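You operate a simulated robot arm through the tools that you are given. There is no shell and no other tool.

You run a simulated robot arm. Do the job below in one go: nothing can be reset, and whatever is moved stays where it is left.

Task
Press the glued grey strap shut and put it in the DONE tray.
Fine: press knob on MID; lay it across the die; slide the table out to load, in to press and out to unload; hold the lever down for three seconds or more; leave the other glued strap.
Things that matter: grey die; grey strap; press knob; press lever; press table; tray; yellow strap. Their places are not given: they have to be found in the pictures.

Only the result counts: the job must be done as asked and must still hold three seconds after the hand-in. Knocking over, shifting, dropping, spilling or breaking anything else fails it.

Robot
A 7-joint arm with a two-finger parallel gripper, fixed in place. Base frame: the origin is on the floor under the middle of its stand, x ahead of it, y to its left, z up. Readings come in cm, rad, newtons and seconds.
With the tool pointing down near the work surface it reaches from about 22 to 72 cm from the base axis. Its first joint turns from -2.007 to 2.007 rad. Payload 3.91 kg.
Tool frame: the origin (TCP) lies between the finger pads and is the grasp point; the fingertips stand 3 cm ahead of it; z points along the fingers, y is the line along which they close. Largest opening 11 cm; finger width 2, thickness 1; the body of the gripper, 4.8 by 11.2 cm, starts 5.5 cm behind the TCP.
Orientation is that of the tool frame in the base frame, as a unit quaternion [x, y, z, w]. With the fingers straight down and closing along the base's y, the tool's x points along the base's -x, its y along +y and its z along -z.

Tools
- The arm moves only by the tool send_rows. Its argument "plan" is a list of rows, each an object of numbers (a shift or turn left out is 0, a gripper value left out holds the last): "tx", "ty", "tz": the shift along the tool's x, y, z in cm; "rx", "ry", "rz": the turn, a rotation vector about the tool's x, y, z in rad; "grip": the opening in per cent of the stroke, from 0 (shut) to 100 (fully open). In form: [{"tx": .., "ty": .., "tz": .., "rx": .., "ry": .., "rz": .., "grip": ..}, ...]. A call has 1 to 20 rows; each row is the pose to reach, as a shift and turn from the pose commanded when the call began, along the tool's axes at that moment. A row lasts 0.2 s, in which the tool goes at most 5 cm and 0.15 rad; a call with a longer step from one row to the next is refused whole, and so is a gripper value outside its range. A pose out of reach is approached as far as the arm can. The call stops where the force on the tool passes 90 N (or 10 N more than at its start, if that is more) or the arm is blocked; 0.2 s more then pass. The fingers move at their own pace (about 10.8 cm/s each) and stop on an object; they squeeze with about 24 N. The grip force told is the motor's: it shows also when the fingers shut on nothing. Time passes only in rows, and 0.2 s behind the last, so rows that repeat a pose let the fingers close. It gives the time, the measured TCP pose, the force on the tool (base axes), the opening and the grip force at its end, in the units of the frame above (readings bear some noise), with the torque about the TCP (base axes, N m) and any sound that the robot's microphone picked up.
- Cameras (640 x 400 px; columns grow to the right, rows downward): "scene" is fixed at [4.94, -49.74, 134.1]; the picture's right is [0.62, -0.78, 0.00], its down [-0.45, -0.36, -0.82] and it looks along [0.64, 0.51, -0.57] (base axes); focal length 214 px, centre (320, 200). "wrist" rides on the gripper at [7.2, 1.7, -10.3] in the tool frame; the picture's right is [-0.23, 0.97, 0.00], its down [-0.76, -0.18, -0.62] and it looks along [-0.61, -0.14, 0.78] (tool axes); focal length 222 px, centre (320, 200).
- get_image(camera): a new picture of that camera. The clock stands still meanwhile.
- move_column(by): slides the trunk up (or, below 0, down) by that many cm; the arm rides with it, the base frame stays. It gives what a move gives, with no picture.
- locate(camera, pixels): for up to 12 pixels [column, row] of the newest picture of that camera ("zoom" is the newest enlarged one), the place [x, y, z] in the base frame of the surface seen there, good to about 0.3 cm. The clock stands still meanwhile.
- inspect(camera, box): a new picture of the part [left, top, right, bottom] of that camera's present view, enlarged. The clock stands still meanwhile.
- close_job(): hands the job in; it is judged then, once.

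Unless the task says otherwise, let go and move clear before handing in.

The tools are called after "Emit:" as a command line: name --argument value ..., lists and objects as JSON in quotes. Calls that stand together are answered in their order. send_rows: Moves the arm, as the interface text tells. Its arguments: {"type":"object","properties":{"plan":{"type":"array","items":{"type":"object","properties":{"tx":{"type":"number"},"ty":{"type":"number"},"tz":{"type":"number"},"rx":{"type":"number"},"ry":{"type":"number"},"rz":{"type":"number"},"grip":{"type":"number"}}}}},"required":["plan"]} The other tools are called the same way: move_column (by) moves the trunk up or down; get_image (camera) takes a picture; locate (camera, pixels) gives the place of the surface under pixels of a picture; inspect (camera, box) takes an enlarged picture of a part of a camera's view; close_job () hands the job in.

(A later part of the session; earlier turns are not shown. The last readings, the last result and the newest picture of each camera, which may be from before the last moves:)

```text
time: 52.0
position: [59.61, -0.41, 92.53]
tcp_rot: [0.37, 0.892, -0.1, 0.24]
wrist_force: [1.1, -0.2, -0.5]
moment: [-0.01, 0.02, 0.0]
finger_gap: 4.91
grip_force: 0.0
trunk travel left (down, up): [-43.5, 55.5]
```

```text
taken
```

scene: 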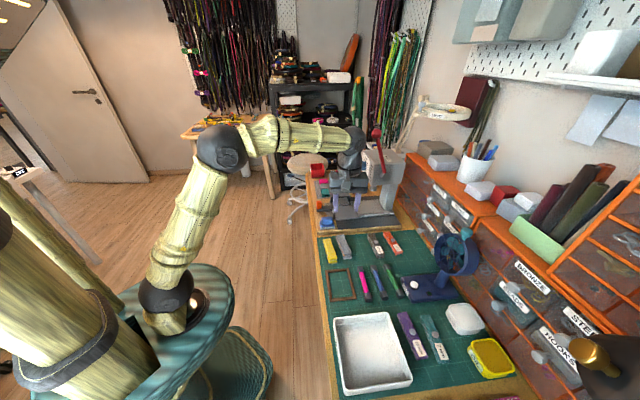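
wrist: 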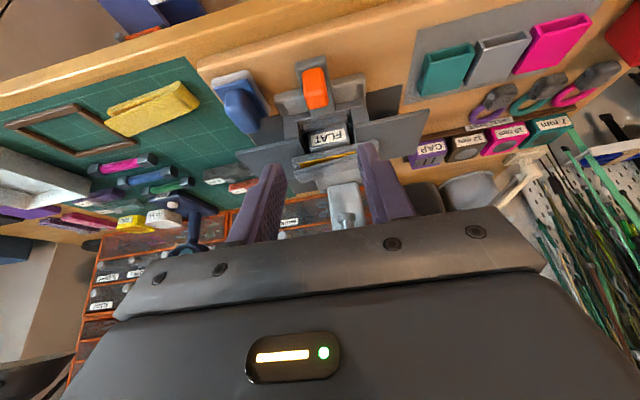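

The handle is at (315,88) in view. I'll descend to the grasp pose used before (u=45.75, v=42.0, z=81.9).

Emit:
send_rows --plan '[{"tz": 3, "tx": 0.8, "ty": 0.15}, {"tz": 6.5, "tx": 1.6, "ty": 0.15}, {"tz": 9.5, "tx": 2.3, "ty": 0.15}, {"tz": 10.85, "tx": 2.47, "ty": 0.15}, {"tz": 10.85, "tx": 2.47, "ty": 0.15}]'

Emit:
get_image --camera "wrist"

Emit:
inspect --camera "scene" --box '[315, 170, 395, 230]'

```text
time: 53.2
position: [62.14, -2.73, 81.94]
tcp_rot: [0.369, 0.893, -0.098, 0.239]
wrist_force: [0.0, 0.3, 0.8]
moment: [0.03, -0.02, 0.0]
finger_gap: 4.98
grip_force: 0.0
trunk travel left (down, up): [-43.5, 55.5]
```

```text
taken
```

wrist: 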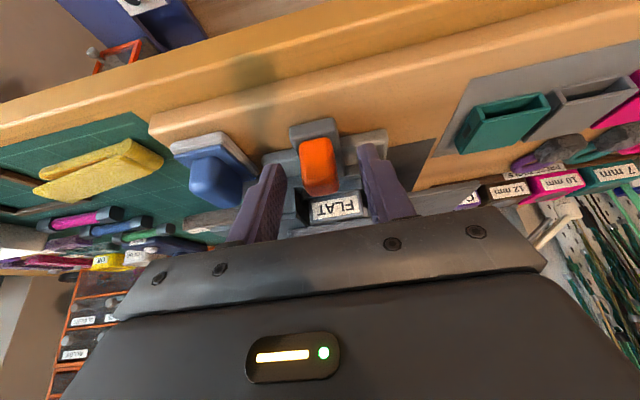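

```text
6.67 times, centred on (355, 200) of scene
```

zoom: 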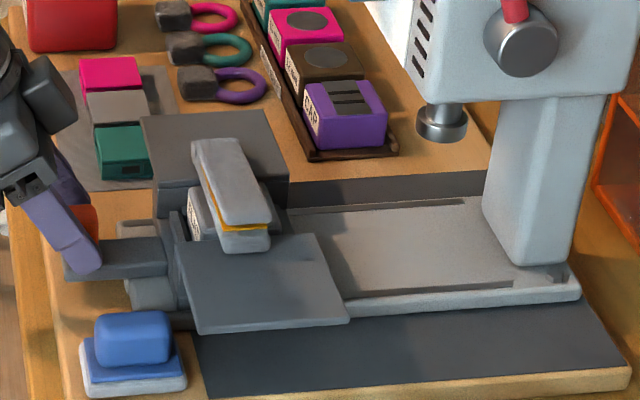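

The fingers straddle the handle. Before pushing in, I'll check that the strap top (z≈84) clears the underside of the piston at about (440,138).

Emit:
locate --camera "zoom" --pixels '[[440, 138], [425, 130], [455, 134], [440, 120], [445, 105], [215, 150], [250, 210], [230, 180], [265, 215], [245, 245], [220, 140], [200, 145]]'

Emit:
send_rows --plan '[{"grip": 25}, {"grip": 0}, {"grip": 0}, {"grip": 0}, {"grip": 0}]'

```text
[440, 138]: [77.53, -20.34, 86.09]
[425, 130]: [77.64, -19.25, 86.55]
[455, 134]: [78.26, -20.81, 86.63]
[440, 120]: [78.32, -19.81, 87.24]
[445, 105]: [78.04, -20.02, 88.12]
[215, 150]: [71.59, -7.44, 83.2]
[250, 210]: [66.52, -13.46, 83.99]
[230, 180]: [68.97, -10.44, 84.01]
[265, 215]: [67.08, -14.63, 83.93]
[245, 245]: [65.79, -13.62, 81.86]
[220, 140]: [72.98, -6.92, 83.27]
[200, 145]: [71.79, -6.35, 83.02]
```

```text
time: 54.5
position: [62.26, -2.83, 81.95]
tcp_rot: [0.369, 0.893, -0.098, 0.239]
wrist_force: [-3.3, -2.6, -2.1]
moment: [-0.14, -0.3, 0.15]
finger_gap: 2.18
grip_force: 45.5
trunk travel left (down, up): [-43.5, 55.5]
```

There are 2 cm of clearance under the piston and the handle is gripped. I'll push the table in smoothly, about 12 cm first.

Emit:
send_rows --plan '[{"tx": -0.17, "tz": 0.1}, {"tx": -0.52, "tz": 0.3}, {"tx": -1.04, "tz": 0.6}, {"tx": -1.6, "tz": 0.92}, {"tx": -2.2, "tz": 1.27}, {"tx": -2.8, "tz": 1.62}, {"tx": -3.4, "tz": 1.96}, {"tx": -4.0, "tz": 2.31}, {"tx": -4.6, "tz": 2.66}, {"tx": -5.2, "tz": 3.0}, {"tx": -5.8, "tz": 3.35}, {"tx": -6.4, "tz": 3.7}, {"tx": -7.0, "tz": 4.04}, {"tx": -7.6, "tz": 4.39}, {"tx": -8.2, "tz": 4.73}, {"tx": -8.8, "tz": 5.08}, {"tx": -9.3, "tz": 5.37}, {"tx": -9.7, "tz": 5.6}, {"tx": -10.0, "tz": 5.77}, {"tx": -10.0, "tz": 5.77}]'

Emit:
inspect --camera "scene" --box '[325, 160, 405, 230]'

```text
time: 58.6
position: [70.18, -10.75, 81.9]
tcp_rot: [0.37, 0.892, -0.099, 0.239]
wrist_force: [-1.7, 0.8, -0.7]
moment: [-0.57, -0.77, 0.15]
finger_gap: 2.18
grip_force: 44.6
trunk travel left (down, up): [-43.5, 55.5]
```

```text
5.71 times, centred on (365, 195) of scene
```

zoom: 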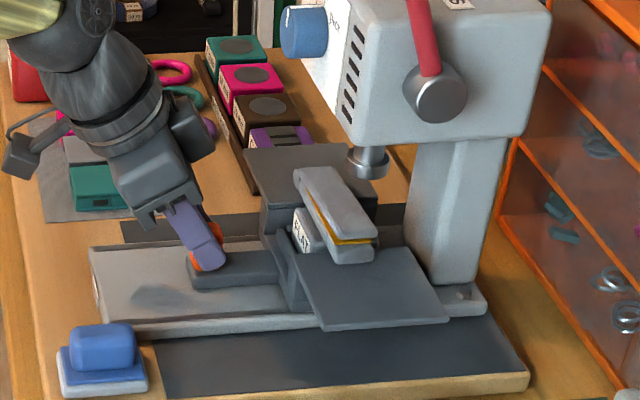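

The table is in by 11.4 cm and the strap hasn't shifted on it. I'll creep the rest of the way to the IN stop.

Emit:
send_rows --plan '[{"tx": -0.26, "tz": 0.15}, {"tx": -0.52, "tz": 0.3}, {"tx": -0.78, "tz": 0.45}, {"tx": -1.04, "tz": 0.6}, {"tx": -1.3, "tz": 0.75}, {"tx": -1.3, "tz": 0.75}]'

```text
time: 60.0
position: [71.3, -11.9, 81.99]
tcp_rot: [0.369, 0.892, -0.099, 0.239]
wrist_force: [-0.3, -1.0, 0.3]
moment: [-0.35, -0.15, 0.24]
finger_gap: 2.21
grip_force: 45.0
trunk travel left (down, up): [-43.5, 55.5]
```

I'm back at the table's original IN position at u≈58.8. I'll nudge slightly further to confirm the stop.

Emit:
send_rows --plan '[{"tx": -0.13, "tz": 0.075}, {"tx": -0.26, "tz": 0.15}, {"tx": -0.39, "tz": 0.22}, {"tx": -0.39, "tz": 0.22}]'

Emit:
inspect --camera "scene" --box '[325, 160, 405, 230]'

```text
time: 61.0
position: [71.48, -12.0, 81.97]
tcp_rot: [0.37, 0.893, -0.099, 0.239]
wrist_force: [-19.4, 13.1, 0.2]
moment: [0.58, 0.51, 0.05]
finger_gap: 2.2
grip_force: 45.3
trunk travel left (down, up): [-43.5, 55.5]
```

```text
5.71 times, centred on (365, 195) of scene
```

zoom: 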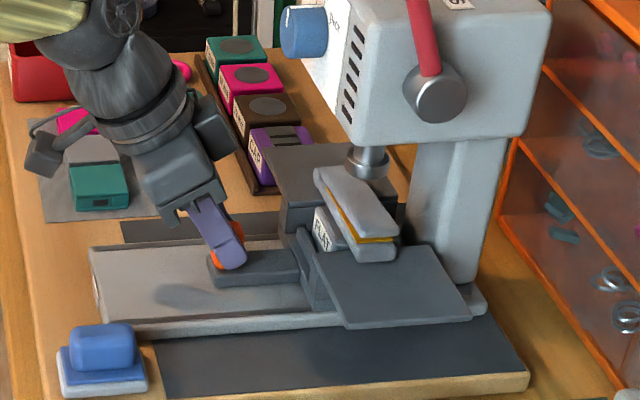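

A -23 N reaction confirms the table is fully IN, with the strap under the piston. I'll release the handle and retreat along the tool axis.

Emit:
send_rows --plan '[{"tx": 0.15, "tz": -0.09}, {"tx": 0.15, "tz": -0.09, "grip": 45}, {"tx": 0.15, "tz": -0.09, "grip": 45}, {"tx": 0.15, "tz": -0.09, "grip": 45}, {"tx": 0.15, "tz": -3}, {"tx": 0.15, "tz": -7}, {"tx": 0.15, "tz": -11}, {"tx": 0.15, "tz": -14}, {"tx": 0.15, "tz": -14}]'

Emit:
get_image --camera "wrist"

Emit:
get_image --camera "scene"

Emit:
inspect --camera "scene" --box '[325, 120, 405, 230]'

```text
time: 63.0
position: [66.43, -7.18, 94.13]
tcp_rot: [0.37, 0.892, -0.099, 0.239]
wrist_force: [0.0, -0.2, 0.0]
moment: [-0.01, 0.0, 0.01]
finger_gap: 4.96
grip_force: 0.0
trunk travel left (down, up): [-43.5, 55.5]
```

```text
taken
```

wrist: 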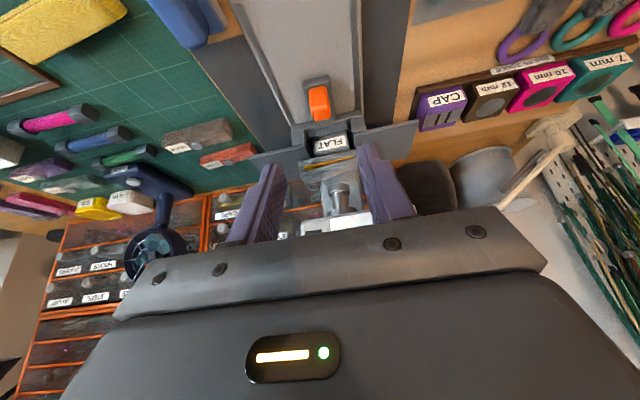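

```text
taken
```

scene: 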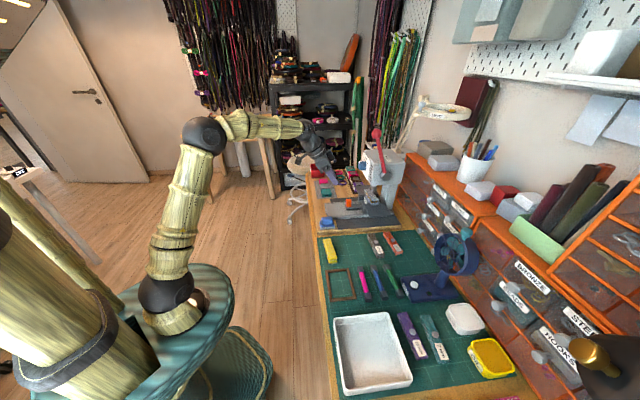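

```text
3.64 times, centred on (365, 175) of scene
```

zoom: 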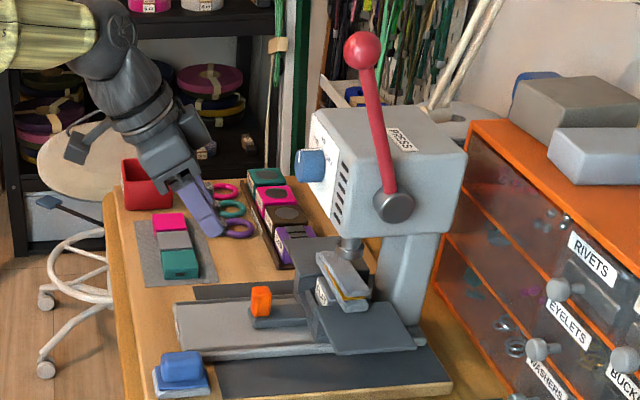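

The table is in, with the strap under the piston. Next is the lever: I'll measure the ball and hub precisely.

Emit:
inspect --camera "scene" --box '[355, 115, 405, 190]'

Emit:
locate --camera "zoom" --pixels '[[291, 95], [270, 95], [312, 95], [291, 75], [291, 115], [300, 160], [310, 220], [320, 260], [337, 310], [330, 330], [340, 285], [350, 320]]'

```text
5.33 times, centred on (380, 152) of scene
```

zoom: 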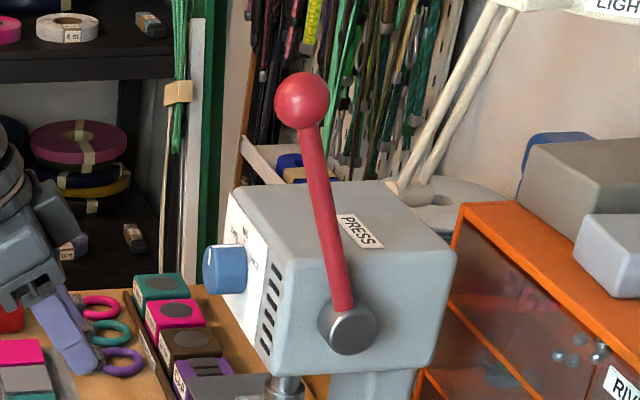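

```text
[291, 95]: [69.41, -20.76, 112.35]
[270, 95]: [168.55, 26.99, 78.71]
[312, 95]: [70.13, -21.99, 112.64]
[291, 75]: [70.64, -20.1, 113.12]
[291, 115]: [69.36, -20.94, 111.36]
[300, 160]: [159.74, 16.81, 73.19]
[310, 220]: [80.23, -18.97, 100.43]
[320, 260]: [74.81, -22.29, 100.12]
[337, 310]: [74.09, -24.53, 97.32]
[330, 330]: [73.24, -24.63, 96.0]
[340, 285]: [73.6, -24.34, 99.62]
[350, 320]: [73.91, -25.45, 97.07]
```

Ball centre is about u=64.9, v=35.4, z=111.7, with a pivot near u=70.3, z=96.6 and a 16 cm arm. I'll raise the trunk, then approach the ball from above and in front with the fingers closing along the pivot axis.

Emit:
move_column --by 26

Emit:
send_rows --plan '[{"ty": -2.2, "grip": 55}, {"ty": -4.4, "grip": 55}, {"ty": -6.5, "grip": 55}, {"ty": -6.5, "tx": -1.7, "tz": 1, "grip": 55}, {"ty": -6.5, "tx": -3.5, "tz": 2, "grip": 55}, {"ty": -6.5, "tx": -3.5, "tz": 2, "grip": 55}]'

Emit:
get_image --camera "wrist"

Emit:
inspect --camera "scene" --box '[325, 90, 425, 190]'

```text
time: 65.7
position: [66.48, -7.13, 120.08]
tcp_rot: [0.37, 0.892, -0.099, 0.24]
wrist_force: [-0.8, 0.0, 0.4]
moment: [-0.01, 0.01, 0.03]
finger_gap: 4.96
grip_force: 0.1
trunk travel left (down, up): [-69.5, 29.5]
```

```text
time: 67.1
position: [64.8, -14.66, 120.04]
tcp_rot: [0.37, 0.892, -0.098, 0.239]
wrist_force: [-0.6, -0.6, 0.0]
moment: [0.0, 0.04, -0.03]
finger_gap: 6.06
grip_force: 0.0
trunk travel left (down, up): [-69.5, 29.5]
```

```text
taken
```

wrist: 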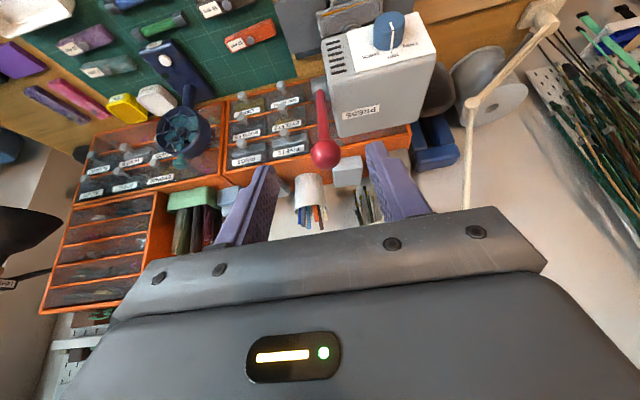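

```text
4.00 times, centred on (375, 140) of scene
```

zoom: 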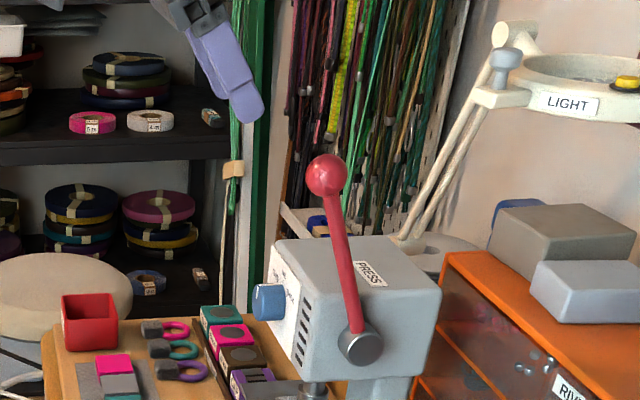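

The ball appears at (325,153), matching the computed position. I'll move in so the fingers straddle the ball.

Emit:
send_rows --plan '[{"tx": -1.7, "ty": -0.1}, {"tx": -3.4, "ty": -0.2}, {"tx": -3.4, "ty": -0.2, "tz": 3.5}, {"tx": -3.4, "ty": -0.2, "tz": 7}, {"tx": -3.4, "ty": -0.2, "tz": 9}, {"tx": -3.4, "ty": -0.2, "tz": 9}]'

Emit:
get_image --camera "wrist"

Emit:
inspect --camera "scene" --box '[325, 90, 425, 190]'

```text
time: 68.5
position: [70.0, -20.27, 113.99]
tcp_rot: [0.37, 0.892, -0.099, 0.239]
wrist_force: [-0.4, -0.1, -0.4]
moment: [-0.01, 0.0, 0.02]
finger_gap: 6.08
grip_force: 0.0
trunk travel left (down, up): [-69.5, 29.5]
```

```text
taken
```

wrist: 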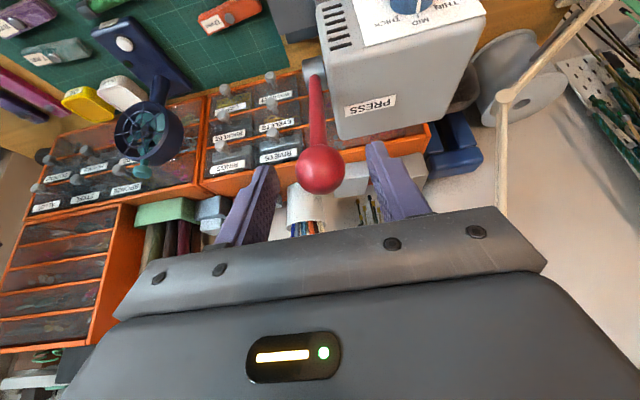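

```text
4.00 times, centred on (375, 140) of scene
```

zoom: 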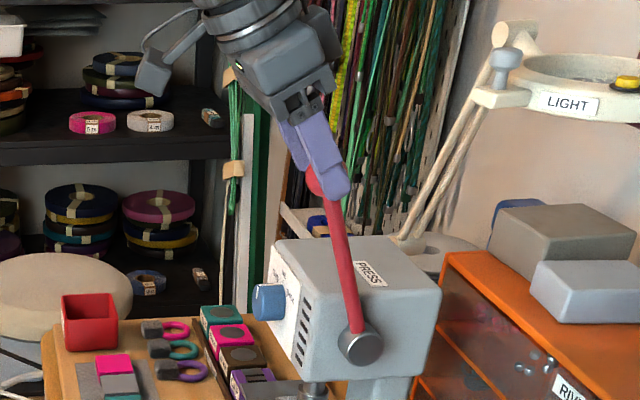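

The ball sits about 2.5 cm ahead of the TCP, centred between the fingers. I'll advance 3 cm and close on it.

Emit:
send_rows --plan '[{"tz": 1.5, "tx": 0.15}, {"tz": 3.0, "tx": 0.2}, {"tz": 3.0, "tx": 0.2, "grip": 30}, {"tz": 3.0, "tx": 0.2, "grip": 0}, {"tz": 3.0, "tx": 0.2, "grip": 0}, {"tz": 3.0, "tx": 0.2, "grip": 0}]'

Emit:
get_image --camera "wrist"

Emit:
inspect --camera "scene" --box '[325, 90, 425, 190]'

```text
time: 69.9
position: [70.78, -20.96, 111.19]
tcp_rot: [0.37, 0.892, -0.1, 0.239]
wrist_force: [-0.5, -2.0, -2.7]
moment: [0.04, 0.05, -0.02]
finger_gap: 3.29
grip_force: 45.6
trunk travel left (down, up): [-69.5, 29.5]
```

```text
taken
```

wrist: 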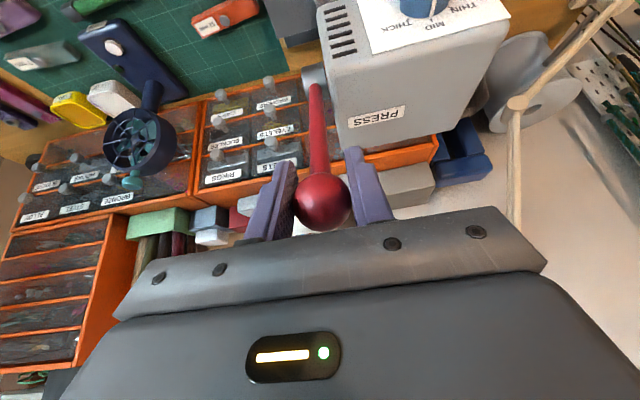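

```text
4.00 times, centred on (375, 140) of scene
```

zoom: 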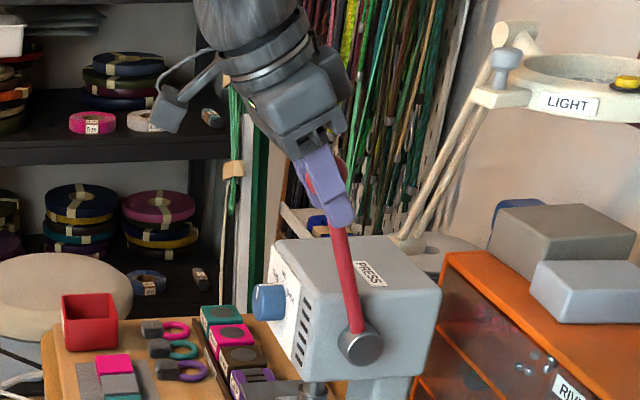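

The ball is gripped with a gap of 3.29 cm. I'll start moving along the lever's arc, forward and down by about 15°, and watch the force.

Emit:
send_rows --plan '[{"tx": 0.7, "tz": -0.11}, {"tx": 1.47, "tz": -0.2}, {"tx": 2.17, "tz": -0.24}, {"tx": 2.87, "tz": -0.26}, {"tx": 3.56, "tz": -0.24}, {"tx": 4.25, "tz": -0.19}, {"tx": 4.25, "tz": -0.19}]'

Emit:
inspect --camera "scene" --box '[325, 90, 425, 190]'

Emit:
get_image --camera "wrist"

```text
time: 71.5
position: [68.32, -18.38, 109.44]
tcp_rot: [0.371, 0.892, -0.099, 0.239]
wrist_force: [3.9, -6.6, 6.5]
moment: [-0.84, -0.87, -0.03]
finger_gap: 3.28
grip_force: 44.9
trunk travel left (down, up): [-69.5, 29.5]
```

```text
4.00 times, centred on (375, 140) of scene
```

zoom: 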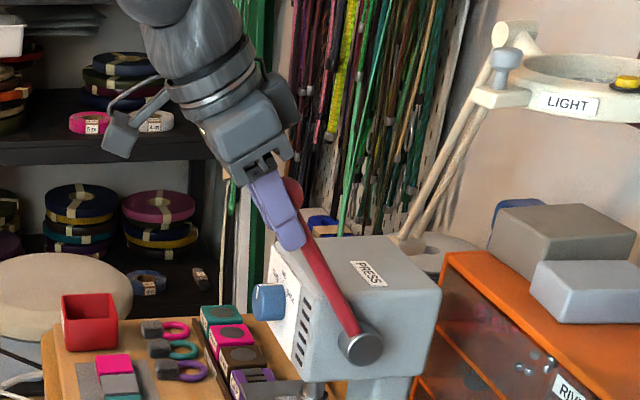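

```text
taken
```

wrist: 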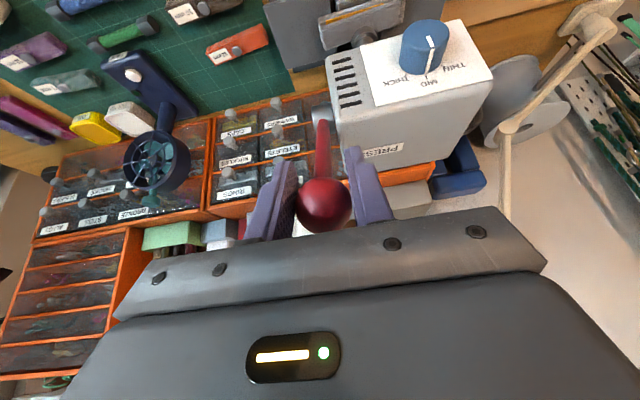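

The lever follows with about 10 N resistance. I'll continue the arc to about 60°.

Emit:
send_rows --plan '[{"tx": 0.69, "tz": 0.08}, {"tx": 1.38, "tz": 0.18}, {"tx": 2.06, "tz": 0.33}, {"tx": 2.75, "tz": 0.49}, {"tx": 3.42, "tz": 0.69}, {"tx": 4.08, "tz": 0.9}, {"tx": 4.73, "tz": 1.16}, {"tx": 5.37, "tz": 1.44}, {"tx": 6.0, "tz": 1.76}, {"tx": 6.61, "tz": 2.09}, {"tx": 6.61, "tz": 2.09}]'

Emit:
inspect --camera "scene" --box '[325, 110, 425, 210]'

Emit:
get_image --camera "wrist"

```text
time: 73.9
position: [64.97, -15.01, 104.2]
tcp_rot: [0.37, 0.892, -0.099, 0.24]
wrist_force: [-0.4, 0.0, -0.5]
moment: [-0.01, 0.02, 0.01]
finger_gap: 0.01
grip_force: 37.5
trunk travel left (down, up): [-69.5, 29.5]
```

```text
4.00 times, centred on (375, 160) of scene
```

zoom: 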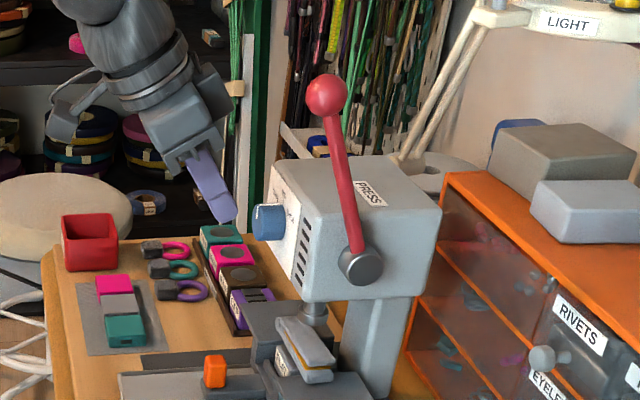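

```text
taken
```

wrist: 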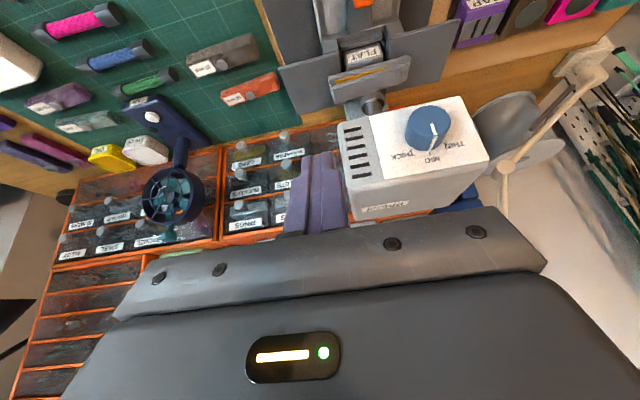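

The ball slipped out of the side grip and the lever sprang back up; everything else looks unchanged. I'll switch to a rigid push, with closed fingers placed behind the ball and moved along the arc. First I'll rise clear and tilt the tool a bit more.

Emit:
move_column --by 6

Emit:
send_rows --plan '[{"tz": -3, "ry": -0.04, "grip": 0}, {"tz": -6, "ry": -0.087}, {"tz": -9, "ry": -0.087}, {"tz": -12, "ry": -0.087}, {"tz": -12, "ry": -0.087}]'

Emit:
get_image --camera "wrist"

Emit:
get_image --camera "scene"

Emit:
inspect --camera "scene" --box '[325, 110, 425, 230]'

```text
time: 74.9
position: [64.92, -15.04, 110.24]
tcp_rot: [0.369, 0.893, -0.099, 0.239]
wrist_force: [-0.6, -0.3, -0.2]
moment: [0.01, -0.01, -0.03]
finger_gap: 0.0
grip_force: 37.7
trunk travel left (down, up): [-75.5, 23.5]
```

```text
time: 76.1
position: [60.74, -10.82, 120.53]
tcp_rot: [0.365, 0.881, -0.115, 0.278]
wrist_force: [-0.5, 0.8, 0.2]
moment: [0.0, -0.01, 0.03]
finger_gap: 0.0
grip_force: 37.3
trunk travel left (down, up): [-75.5, 23.5]
```

```text
taken
```

wrist: 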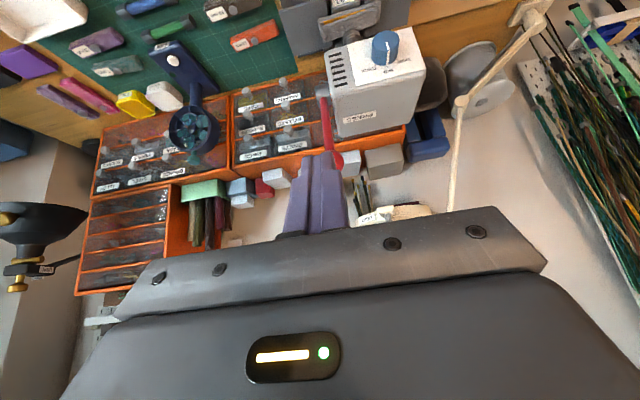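

```text
taken
```

scene: 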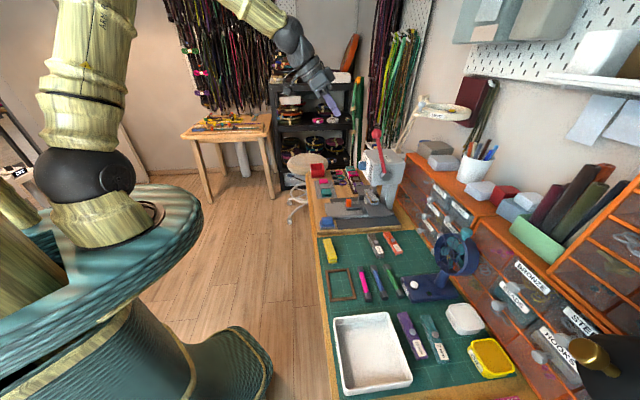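

```text
3.33 times, centred on (375, 170) of scene
```

zoom: 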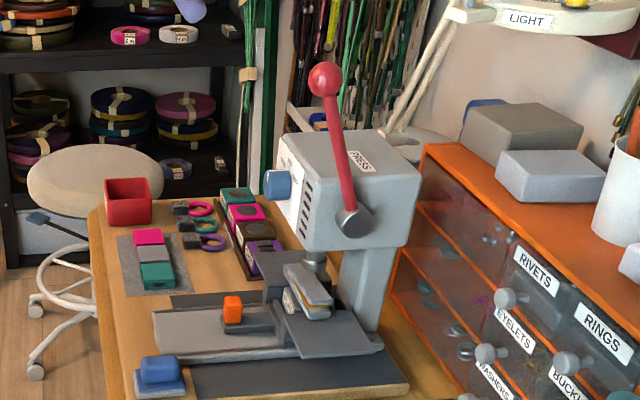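

The strap is still in place and the lever is back up. I'll check where the lamp arm is before reaching behind the ball.

Emit:
locate --camera "zoom" --pixels '[[430, 80], [395, 125], [450, 25], [445, 40], [470, 15], [520, 20], [325, 78], [345, 180], [352, 222], [300, 130], [420, 140], [415, 160]]'

```text
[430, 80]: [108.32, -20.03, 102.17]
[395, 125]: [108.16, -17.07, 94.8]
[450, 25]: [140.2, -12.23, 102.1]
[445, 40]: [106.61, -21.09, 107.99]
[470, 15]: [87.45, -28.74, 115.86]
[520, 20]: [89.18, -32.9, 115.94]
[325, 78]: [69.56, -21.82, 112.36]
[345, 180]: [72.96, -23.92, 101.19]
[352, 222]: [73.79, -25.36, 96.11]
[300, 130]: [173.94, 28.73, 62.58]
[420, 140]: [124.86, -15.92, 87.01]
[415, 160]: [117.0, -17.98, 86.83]
```

The lamp is well beyond at u>82. I'll go over the ball with closed fingers and come down behind it.

Emit:
send_rows --plan '[{"tx": -3.0, "tz": 2.2}, {"tx": -6.5, "tz": 4.8}, {"tx": -10, "tz": 7.4}, {"tx": -13, "tz": 9.6}, {"tx": -13.96, "tz": 10.4}, {"tx": -13.96, "tz": 10.4}]'

Emit:
inspect --camera "scene" --box '[325, 70, 425, 190]'

Emit:
get_image --camera "wrist"

```text
time: 77.5
position: [72.98, -23.06, 119.96]
tcp_rot: [0.365, 0.881, -0.115, 0.277]
wrist_force: [0.4, 0.3, -0.1]
moment: [0.01, 0.04, 0.01]
finger_gap: 0.0
grip_force: 37.6
trunk travel left (down, up): [-75.5, 23.5]
```

```text
3.33 times, centred on (375, 130) of scene
```

zoom: 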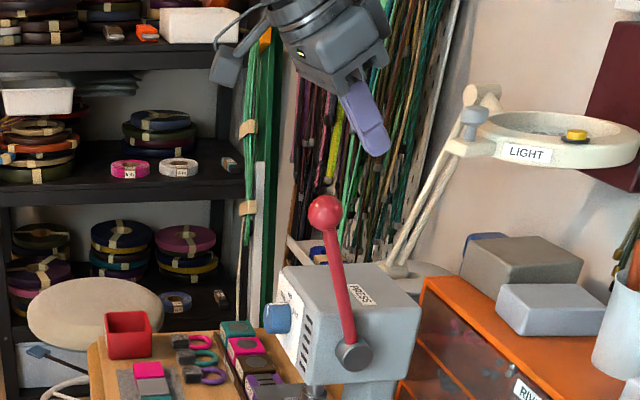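

```text
taken
```

wrist: 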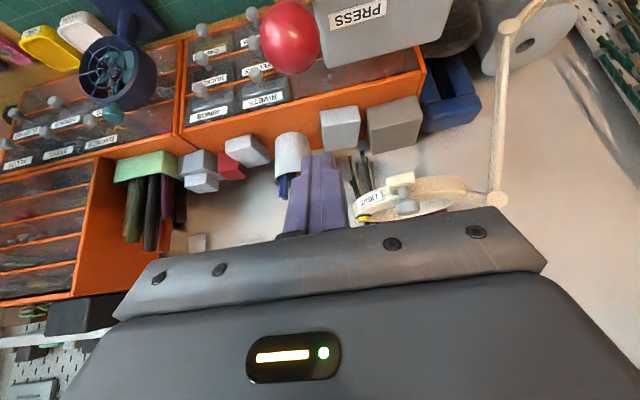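

The ball is at (290,35), exactly where expected. I'll descend behind it with about 1 cm clearance.

Emit:
send_rows --plan '[{"tx": 1.15, "tz": 1.64}, {"tx": 2.3, "tz": 3.28}, {"tx": 3.36, "tz": 4.97}, {"tx": 3.36, "tz": 4.97}]'

Emit:
inspect --camera "scene" --box '[325, 80, 425, 190]'

Emit:
get_image --camera "wrist"

```text
time: 78.5
position: [73.01, -23.12, 114.03]
tcp_rot: [0.364, 0.881, -0.115, 0.278]
wrist_force: [1.5, 0.1, 0.2]
moment: [0.01, -0.01, 0.0]
finger_gap: 0.01
grip_force: 36.8
trunk travel left (down, up): [-75.5, 23.5]
```

```text
3.64 times, centred on (375, 135) of scene
```

zoom: 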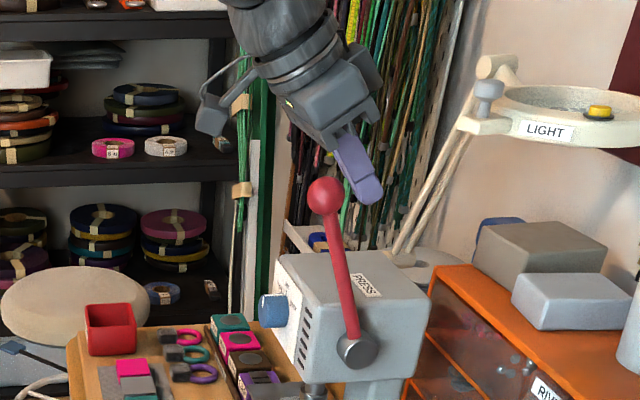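

```text
taken
```

wrist: 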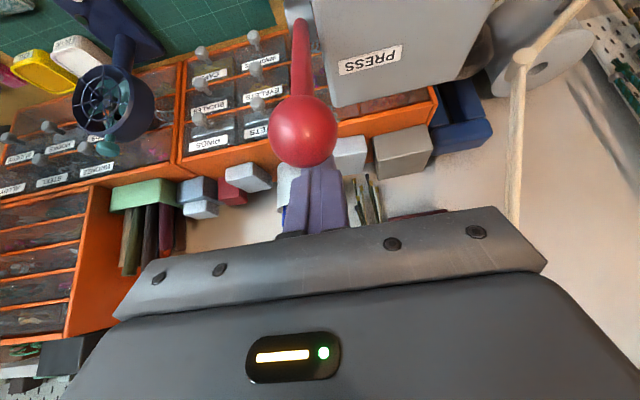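

The closed fingers are just behind the ball. I'll push along the arc to about 50°, rotating the tool with the lever.

Emit:
send_rows --plan '[{"tx": 0.6, "tz": 0}, {"tx": 1.22, "tz": -0.01}, {"tx": 1.93, "tz": -0.17, "ry": -0.013}, {"tx": 2.63, "tz": -0.36, "ry": -0.026}, {"tx": 3.34, "tz": -0.53, "ry": -0.039}, {"tx": 4.05, "tz": -0.67, "ry": -0.052}, {"tx": 4.76, "tz": -0.75, "ry": -0.074}, {"tx": 5.47, "tz": -0.82, "ry": -0.096}, {"tx": 6.18, "tz": -0.87, "ry": -0.118}, {"tx": 6.89, "tz": -0.89, "ry": -0.14}, {"tx": 6.89, "tz": -0.89, "ry": -0.14}]'

Emit:
inspect --camera "scene" --box '[325, 90, 425, 200]'

Emit:
get_image --camera "wrist"

```text
time: 80.9
position: [68.62, -18.78, 111.07]
tcp_rot: [0.358, 0.859, -0.141, 0.338]
wrist_force: [0.8, -2.1, 1.5]
moment: [-0.05, -0.03, 0.01]
finger_gap: 0.0
grip_force: 37.5
trunk travel left (down, up): [-75.5, 23.5]
```

```text
3.64 times, centred on (375, 145) of scene
```

zoom: 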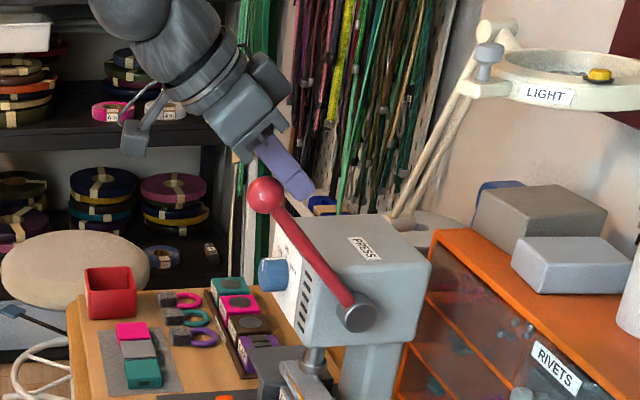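

```text
taken
```

wrist: 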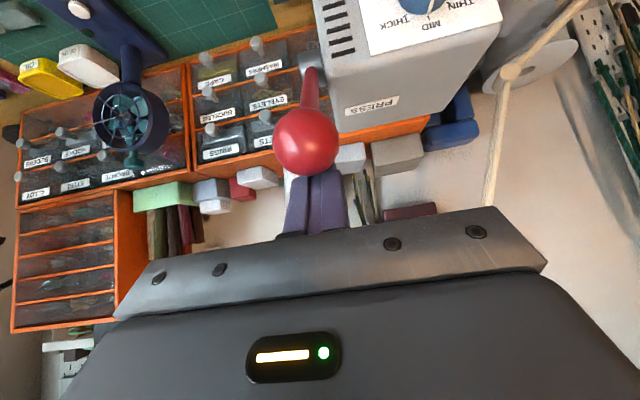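

The lever is at about 40° with only a few newtons. I'll continue along the arc to about 70°.

Emit:
send_rows --plan '[{"tx": 0.7, "tz": -0.08, "ry": -0.03}, {"tx": 1.42, "tz": -0.15, "ry": -0.061}, {"tx": 2.13, "tz": -0.2, "ry": -0.09}, {"tx": 2.84, "tz": -0.23, "ry": -0.122}, {"tx": 3.55, "tz": -0.24, "ry": -0.165}, {"tx": 4.26, "tz": -0.23, "ry": -0.209}, {"tx": 4.98, "tz": -0.18, "ry": -0.253}, {"tx": 5.69, "tz": -0.1, "ry": -0.297}, {"tx": 6.4, "tz": 0.02, "ry": -0.34}, {"tx": 7.1, "tz": 0.16, "ry": -0.384}, {"tx": 7.1, "tz": 0.16, "ry": -0.384}]'

Emit:
inspect --camera "scene" --box '[325, 110, 425, 220]'

Emit:
get_image --camera "wrist"

```text
time: 83.3
position: [65.09, -15.27, 105.86]
tcp_rot: [0.322, 0.779, -0.205, 0.497]
wrist_force: [2.5, -0.7, 4.1]
moment: [0.0, -0.01, -0.01]
finger_gap: 0.01
grip_force: 37.8
trunk travel left (down, up): [-75.5, 23.5]
```

```text
3.64 times, centred on (375, 165) of scene
```

zoom: 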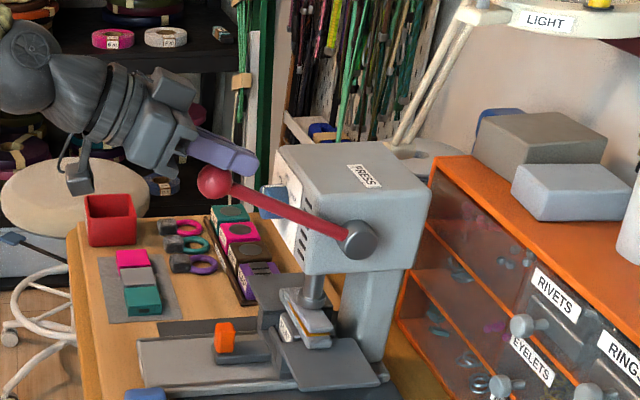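

```text
taken
```

wrist: 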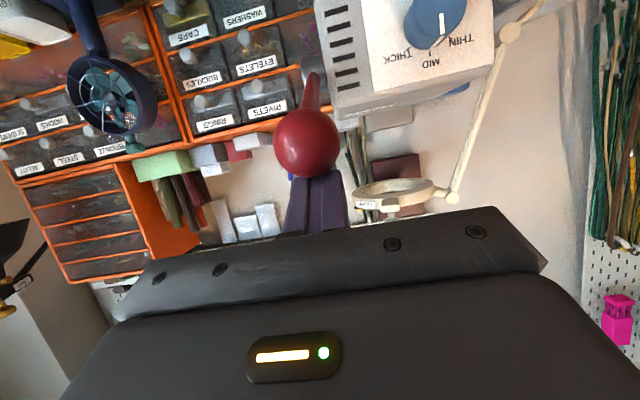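

The piston is nearing the strap and resistance is still light. I'll continue slowly to about 80°.

Emit:
send_rows --plan '[{"tx": 0.71, "tz": -0.1, "ry": -0.044}, {"tx": 1.43, "tz": -0.17, "ry": -0.087}, {"tx": 2.14, "tz": -0.2, "ry": -0.131}, {"tx": 2.86, "tz": -0.21, "ry": -0.175}, {"tx": 3.57, "tz": -0.19, "ry": -0.218}, {"tx": 4.29, "tz": -0.14, "ry": -0.262}, {"tx": 4.29, "tz": -0.14, "ry": -0.262}]'

Emit:
inspect --camera "scene" --box '[325, 120, 425, 230]'

```text
time: 84.9
position: [63.5, -13.69, 102.16]
tcp_rot: [0.294, 0.707, -0.247, 0.594]
wrist_force: [-3.0, 0.2, 8.1]
moment: [0.03, 0.01, 0.01]
finger_gap: 0.0
grip_force: 37.8
trunk travel left (down, up): [-75.5, 23.5]
```

```text
3.64 times, centred on (375, 175) of scene
```

zoom: 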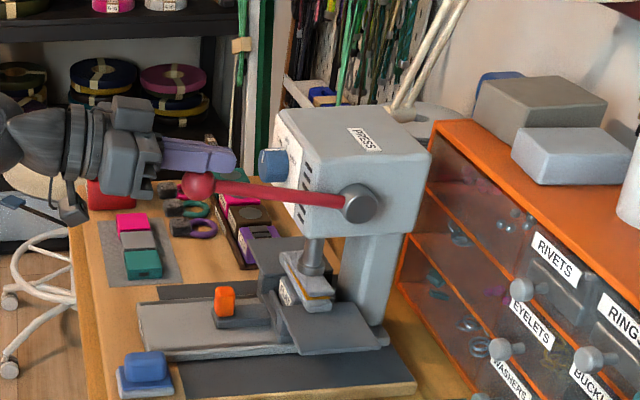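

Lever at about 80°, with 8 N. I'll keep going slowly toward 90°.

Emit:
send_rows --plan '[{"tx": 0.71, "tz": -0.1, "ry": -0.044}, {"tx": 1.42, "tz": -0.17, "ry": -0.087}, {"tx": 2.13, "tz": -0.2, "ry": -0.131}, {"tx": 2.85, "tz": -0.21, "ry": -0.175}, {"tx": 2.85, "tz": -0.21, "ry": -0.175}]'

Emit:
inspect --camera "scene" --box '[325, 130, 425, 230]'

Emit:
get_image --camera "wrist"

```text
time: 86.1
position: [63.07, -13.42, 100.21]
tcp_rot: [0.269, 0.647, -0.271, 0.66]
wrist_force: [8.4, -1.4, 43.4]
moment: [0.0, -0.06, -0.01]
finger_gap: 0.0
grip_force: 37.8
trunk travel left (down, up): [-75.5, 23.5]
```

```text
4.00 times, centred on (375, 180) of scene
```

zoom: 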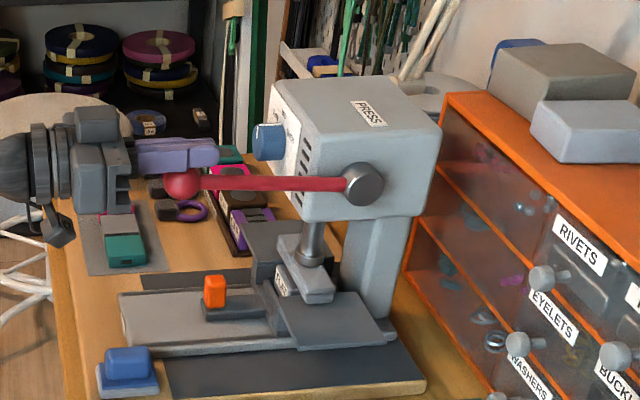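

```text
taken
```

wrist: 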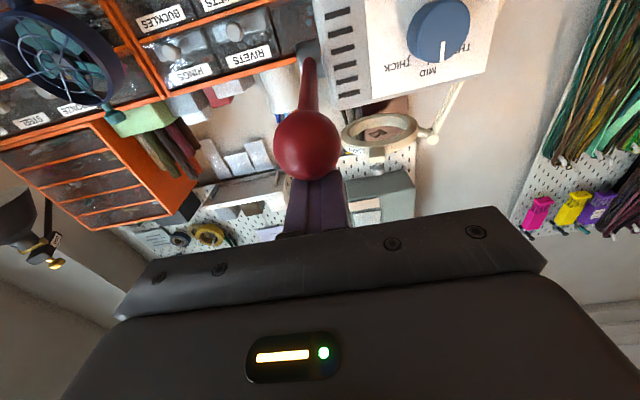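

Resistance rose to 43 N and the strap now looks closed under the piston. I'll push slightly further to see whether this is the firm bottom.

Emit:
send_rows --plan '[{"tx": 0.25}, {"tx": 0.5}, {"tx": 0.5}]'

Emit:
inspect --camera "scene" --box '[345, 170, 395, 220]'

```text
time: 86.9
position: [62.93, -13.34, 100.03]
tcp_rot: [0.266, 0.643, -0.272, 0.665]
wrist_force: [7.2, 2.5, 62.0]
moment: [0.04, -0.04, -0.01]
finger_gap: 0.0
grip_force: 37.9
trunk travel left (down, up): [-75.5, 23.5]
```

```text
8.00 times, centred on (370, 195) of scene
```

zoom: 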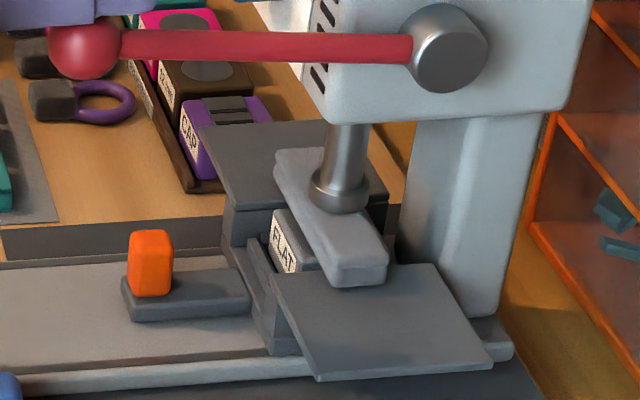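

It's at the firm bottom: 62 N and the strap is visibly shut. I'll hold the lever down for over 4 seconds.

Emit:
send_rows --plan '[{"tx": 0.1}, {"tx": 0.1}, {"tx": 0.1}, {"tx": 0.1}, {"tx": 0.1}, {"tx": 0.1}, {"tx": 0.1}, {"tx": 0.1}, {"tx": 0.1}, {"tx": 0.1}, {"tx": 0.1}, {"tx": 0.1}, {"tx": 0.1}, {"tx": 0.1}, {"tx": 0.1}, {"tx": 0.1}, {"tx": 0.1}, {"tx": 0.1}, {"tx": 0.1}, {"tx": 0.1}]'

Emit:
inspect --camera "scene" --box '[345, 170, 395, 220]'

```text
time: 91.1
position: [63.0, -13.21, 100.12]
tcp_rot: [0.267, 0.642, -0.271, 0.665]
wrist_force: [1.6, 0.4, 65.7]
moment: [0.01, -0.08, -0.02]
finger_gap: 0.0
grip_force: 37.6
trunk travel left (down, up): [-75.5, 23.5]
```

```text
8.00 times, centred on (370, 195) of scene
```

zoom: 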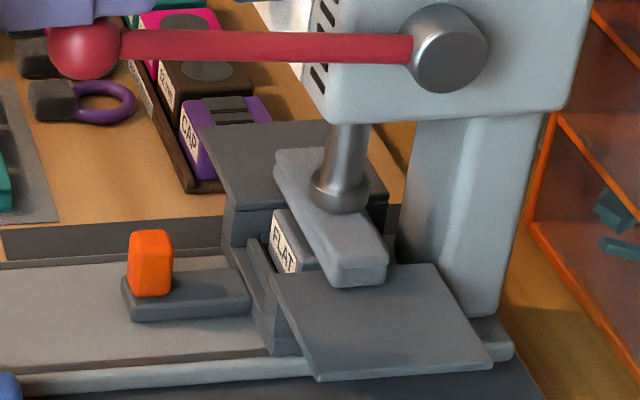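

The lever has been down for 5 s. I'll let it rise slowly along the reverse arc so it doesn't snap back.

Emit:
send_rows --plan '[{"tx": 0}, {"tx": 0}, {"tx": -1.0, "tz": 0.14, "ry": 0.043}, {"tx": -2.0, "tz": 0.29, "ry": 0.087}, {"tx": -3.37, "tz": 0.7, "ry": 0.175}, {"tx": -4.7, "tz": 1.24, "ry": 0.262}, {"tx": -5.98, "tz": 1.88, "ry": 0.349}, {"tx": -7.2, "tz": 2.64, "ry": 0.436}, {"tx": -8.35, "tz": 3.49, "ry": 0.524}, {"tx": -9.42, "tz": 4.45, "ry": 0.611}, {"tx": -10.39, "tz": 5.49, "ry": 0.698}, {"tx": -11.34, "tz": 6.55, "ry": 0.75}, {"tx": -12.16, "tz": 7.72, "ry": 0.82}, {"tx": -12.91, "tz": 8.92, "ry": 0.873}, {"tx": -13.6, "tz": 10.17, "ry": 0.908}, {"tx": -14.17, "tz": 11.46, "ry": 0.94}, {"tx": -14.69, "tz": 12.86, "ry": 0.96}, {"tx": -15.35, "tz": 13.9, "ry": 0.96}, {"tx": -15.35, "tz": 13.9, "ry": 0.96}]'

Emit:
inspect --camera "scene" --box '[325, 90, 425, 230]'

Emit:
get_image --camera "wrist"

```text
time: 95.1
position: [73.03, -23.19, 113.91]
tcp_rot: [0.365, 0.881, -0.115, 0.278]
wrist_force: [-1.0, -0.1, 0.1]
moment: [0.05, 0.01, 0.01]
finger_gap: 0.02
grip_force: 37.9
trunk travel left (down, up): [-75.5, 23.5]
```

```text
2.86 times, centred on (375, 160) of scene
```

zoom: 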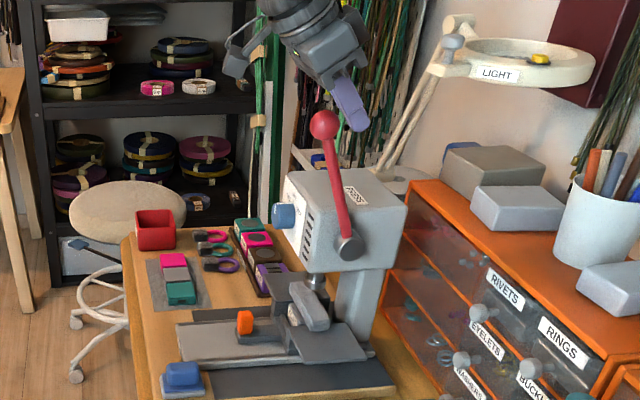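

```text
taken
```

wrist: 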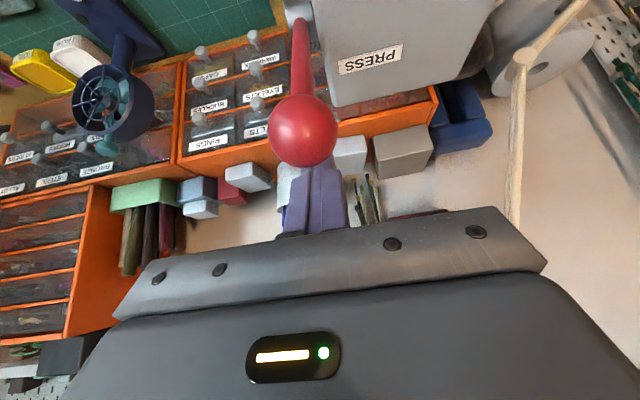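

The lever is back up and the strap lies shut on the die. I'll withdraw over the ball the same way I came, and then inspect the strap.

Emit:
send_rows --plan '[{"tx": -1.15, "tz": -1.64}, {"tx": -2.3, "tz": -3.28}, {"tx": -3.36, "tz": -4.97}, {"tx": -0.4, "tz": -7.2}, {"tx": 3.2, "tz": -9.8}, {"tx": 6.7, "tz": -12.4}, {"tx": 9.6, "tz": -14.6}, {"tx": 10.6, "tz": -15.37}, {"tx": 10.6, "tz": -15.37}]'

Emit:
inspect --camera "scene" --box '[345, 170, 395, 220]'

Emit:
get_image --camera "scene"

```text
time: 97.1
position: [60.46, -10.9, 120.45]
tcp_rot: [0.366, 0.88, -0.116, 0.278]
wrist_force: [-0.9, 0.9, -0.5]
moment: [-0.03, -0.01, 0.03]
finger_gap: 0.01
grip_force: 37.8
trunk travel left (down, up): [-75.5, 23.5]
```

```text
8.00 times, centred on (370, 195) of scene
```

zoom: 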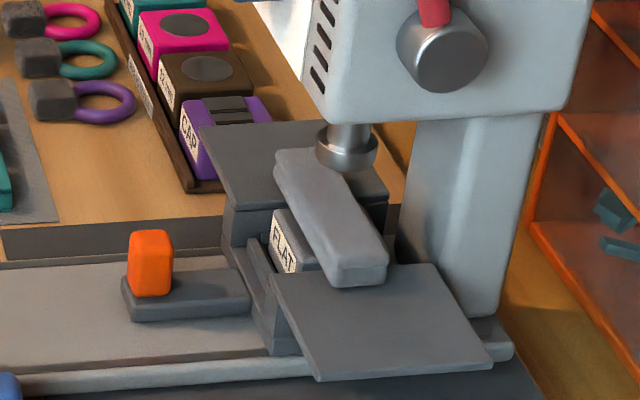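

```text
taken
```

scene: 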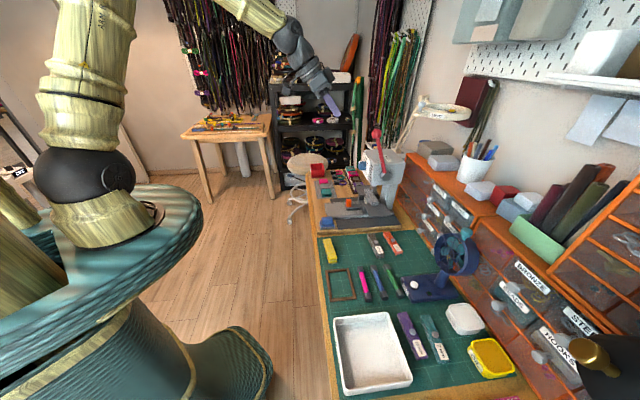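

The strap is pressed shut. I'll lower the trunk and return to the handle to slide the table out.

Emit:
send_rows --plan '[{"ty": 2.3, "ry": 0.044, "grip": 45}, {"ty": 4.6, "ry": 0.087, "grip": 45}, {"ty": 7.0, "ry": 0.087, "grip": 45}, {"ty": 7.0, "ry": 0.087, "grip": 45}]'

Emit:
move_column --by -30

Emit:
get_image --camera "wrist"

```text
time: 98.1
position: [65.46, -5.85, 120.58]
tcp_rot: [0.37, 0.892, -0.1, 0.24]
wrist_force: [-0.6, -0.4, 0.0]
moment: [0.0, -0.04, -0.02]
finger_gap: 4.94
grip_force: 0.2
trunk travel left (down, up): [-75.5, 23.5]
```

```text
time: 101.1
position: [65.5, -5.83, 90.54]
tcp_rot: [0.369, 0.892, -0.099, 0.241]
wrist_force: [0.0, 0.0, 0.0]
moment: [-0.02, 0.01, 0.0]
finger_gap: 4.96
grip_force: 0.1
trunk travel left (down, up): [-45.5, 53.5]
```

```text
taken
```

wrist: 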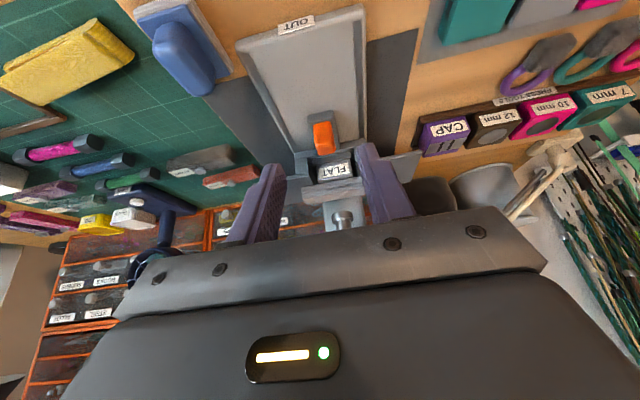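

I'll move to the handle grasp pose again and close.

Emit:
send_rows --plan '[{"tx": -2.87, "tz": 0.8, "ty": -0.14}, {"tx": -2.87, "tz": 4.5, "ty": -0.14}, {"tx": -2.87, "tz": 8.5, "ty": -0.14}, {"tx": -2.87, "tz": 11.0, "ty": -0.14}, {"tx": -2.87, "tz": 11.6, "ty": -0.14}, {"tx": -2.87, "tz": 11.6, "ty": -0.14}]'

Emit:
get_image --camera "wrist"

```text
time: 102.5
position: [71.21, -11.75, 81.83]
tcp_rot: [0.37, 0.892, -0.099, 0.24]
wrist_force: [0.4, -0.7, -0.6]
moment: [-0.03, 0.03, 0.0]
finger_gap: 4.97
grip_force: 0.1
trunk travel left (down, up): [-45.5, 53.5]
```

```text
taken
```

wrist: 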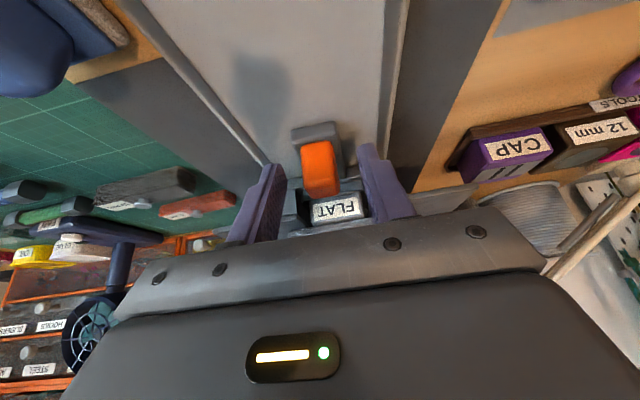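

The handle is between the fingers at (320,165). I'll close on it and pull the table smoothly out.

Emit:
send_rows --plan '[{"grip": 25}, {"grip": 0}, {"grip": 0}, {"grip": 0}, {"grip": 0}]'

Emit:
send_rows --plan '[{"tx": 0.17, "tz": -0.1}, {"tx": 0.52, "tz": -0.3}, {"tx": 1.04, "tz": -0.6}, {"tx": 1.6, "tz": -0.92}, {"tx": 2.2, "tz": -1.27}, {"tx": 2.8, "tz": -1.62}, {"tx": 3.4, "tz": -1.96}, {"tx": 4.0, "tz": -2.31}, {"tx": 4.6, "tz": -2.66}, {"tx": 5.2, "tz": -3.0}, {"tx": 5.8, "tz": -3.35}, {"tx": 6.4, "tz": -3.7}, {"tx": 7.0, "tz": -4.04}, {"tx": 7.6, "tz": -4.39}, {"tx": 8.2, "tz": -4.73}, {"tx": 8.8, "tz": -5.08}, {"tx": 9.3, "tz": -5.37}, {"tx": 9.8, "tz": -5.66}, {"tx": 10.2, "tz": -5.89}, {"tx": 10.2, "tz": -5.89}]'

Emit:
inspect --camera "scene" --box '[320, 160, 400, 230]'

```text
time: 103.7
position: [71.25, -11.81, 81.92]
tcp_rot: [0.37, 0.892, -0.1, 0.24]
wrist_force: [-1.0, -0.9, -2.3]
moment: [-0.26, -0.2, 0.05]
finger_gap: 2.18
grip_force: 45.1
trunk travel left (down, up): [-45.5, 53.5]
```

```text
time: 107.9
position: [62.95, -3.61, 81.88]
tcp_rot: [0.37, 0.892, -0.1, 0.24]
wrist_force: [-0.6, -2.7, 4.4]
moment: [-0.53, -0.26, 0.03]
finger_gap: 2.19
grip_force: 44.5
trunk travel left (down, up): [-45.5, 53.5]
```

```text
5.71 times, centred on (360, 195) of scene
```

zoom: 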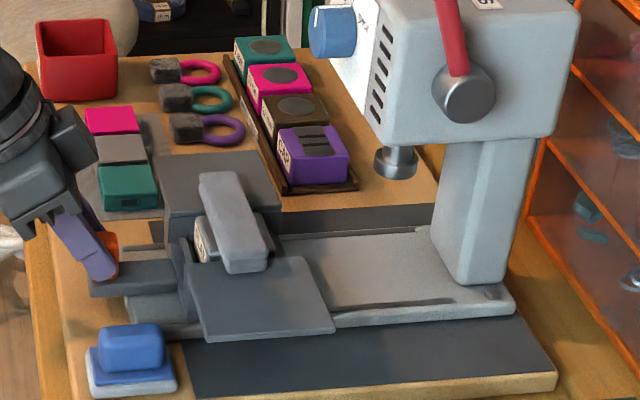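

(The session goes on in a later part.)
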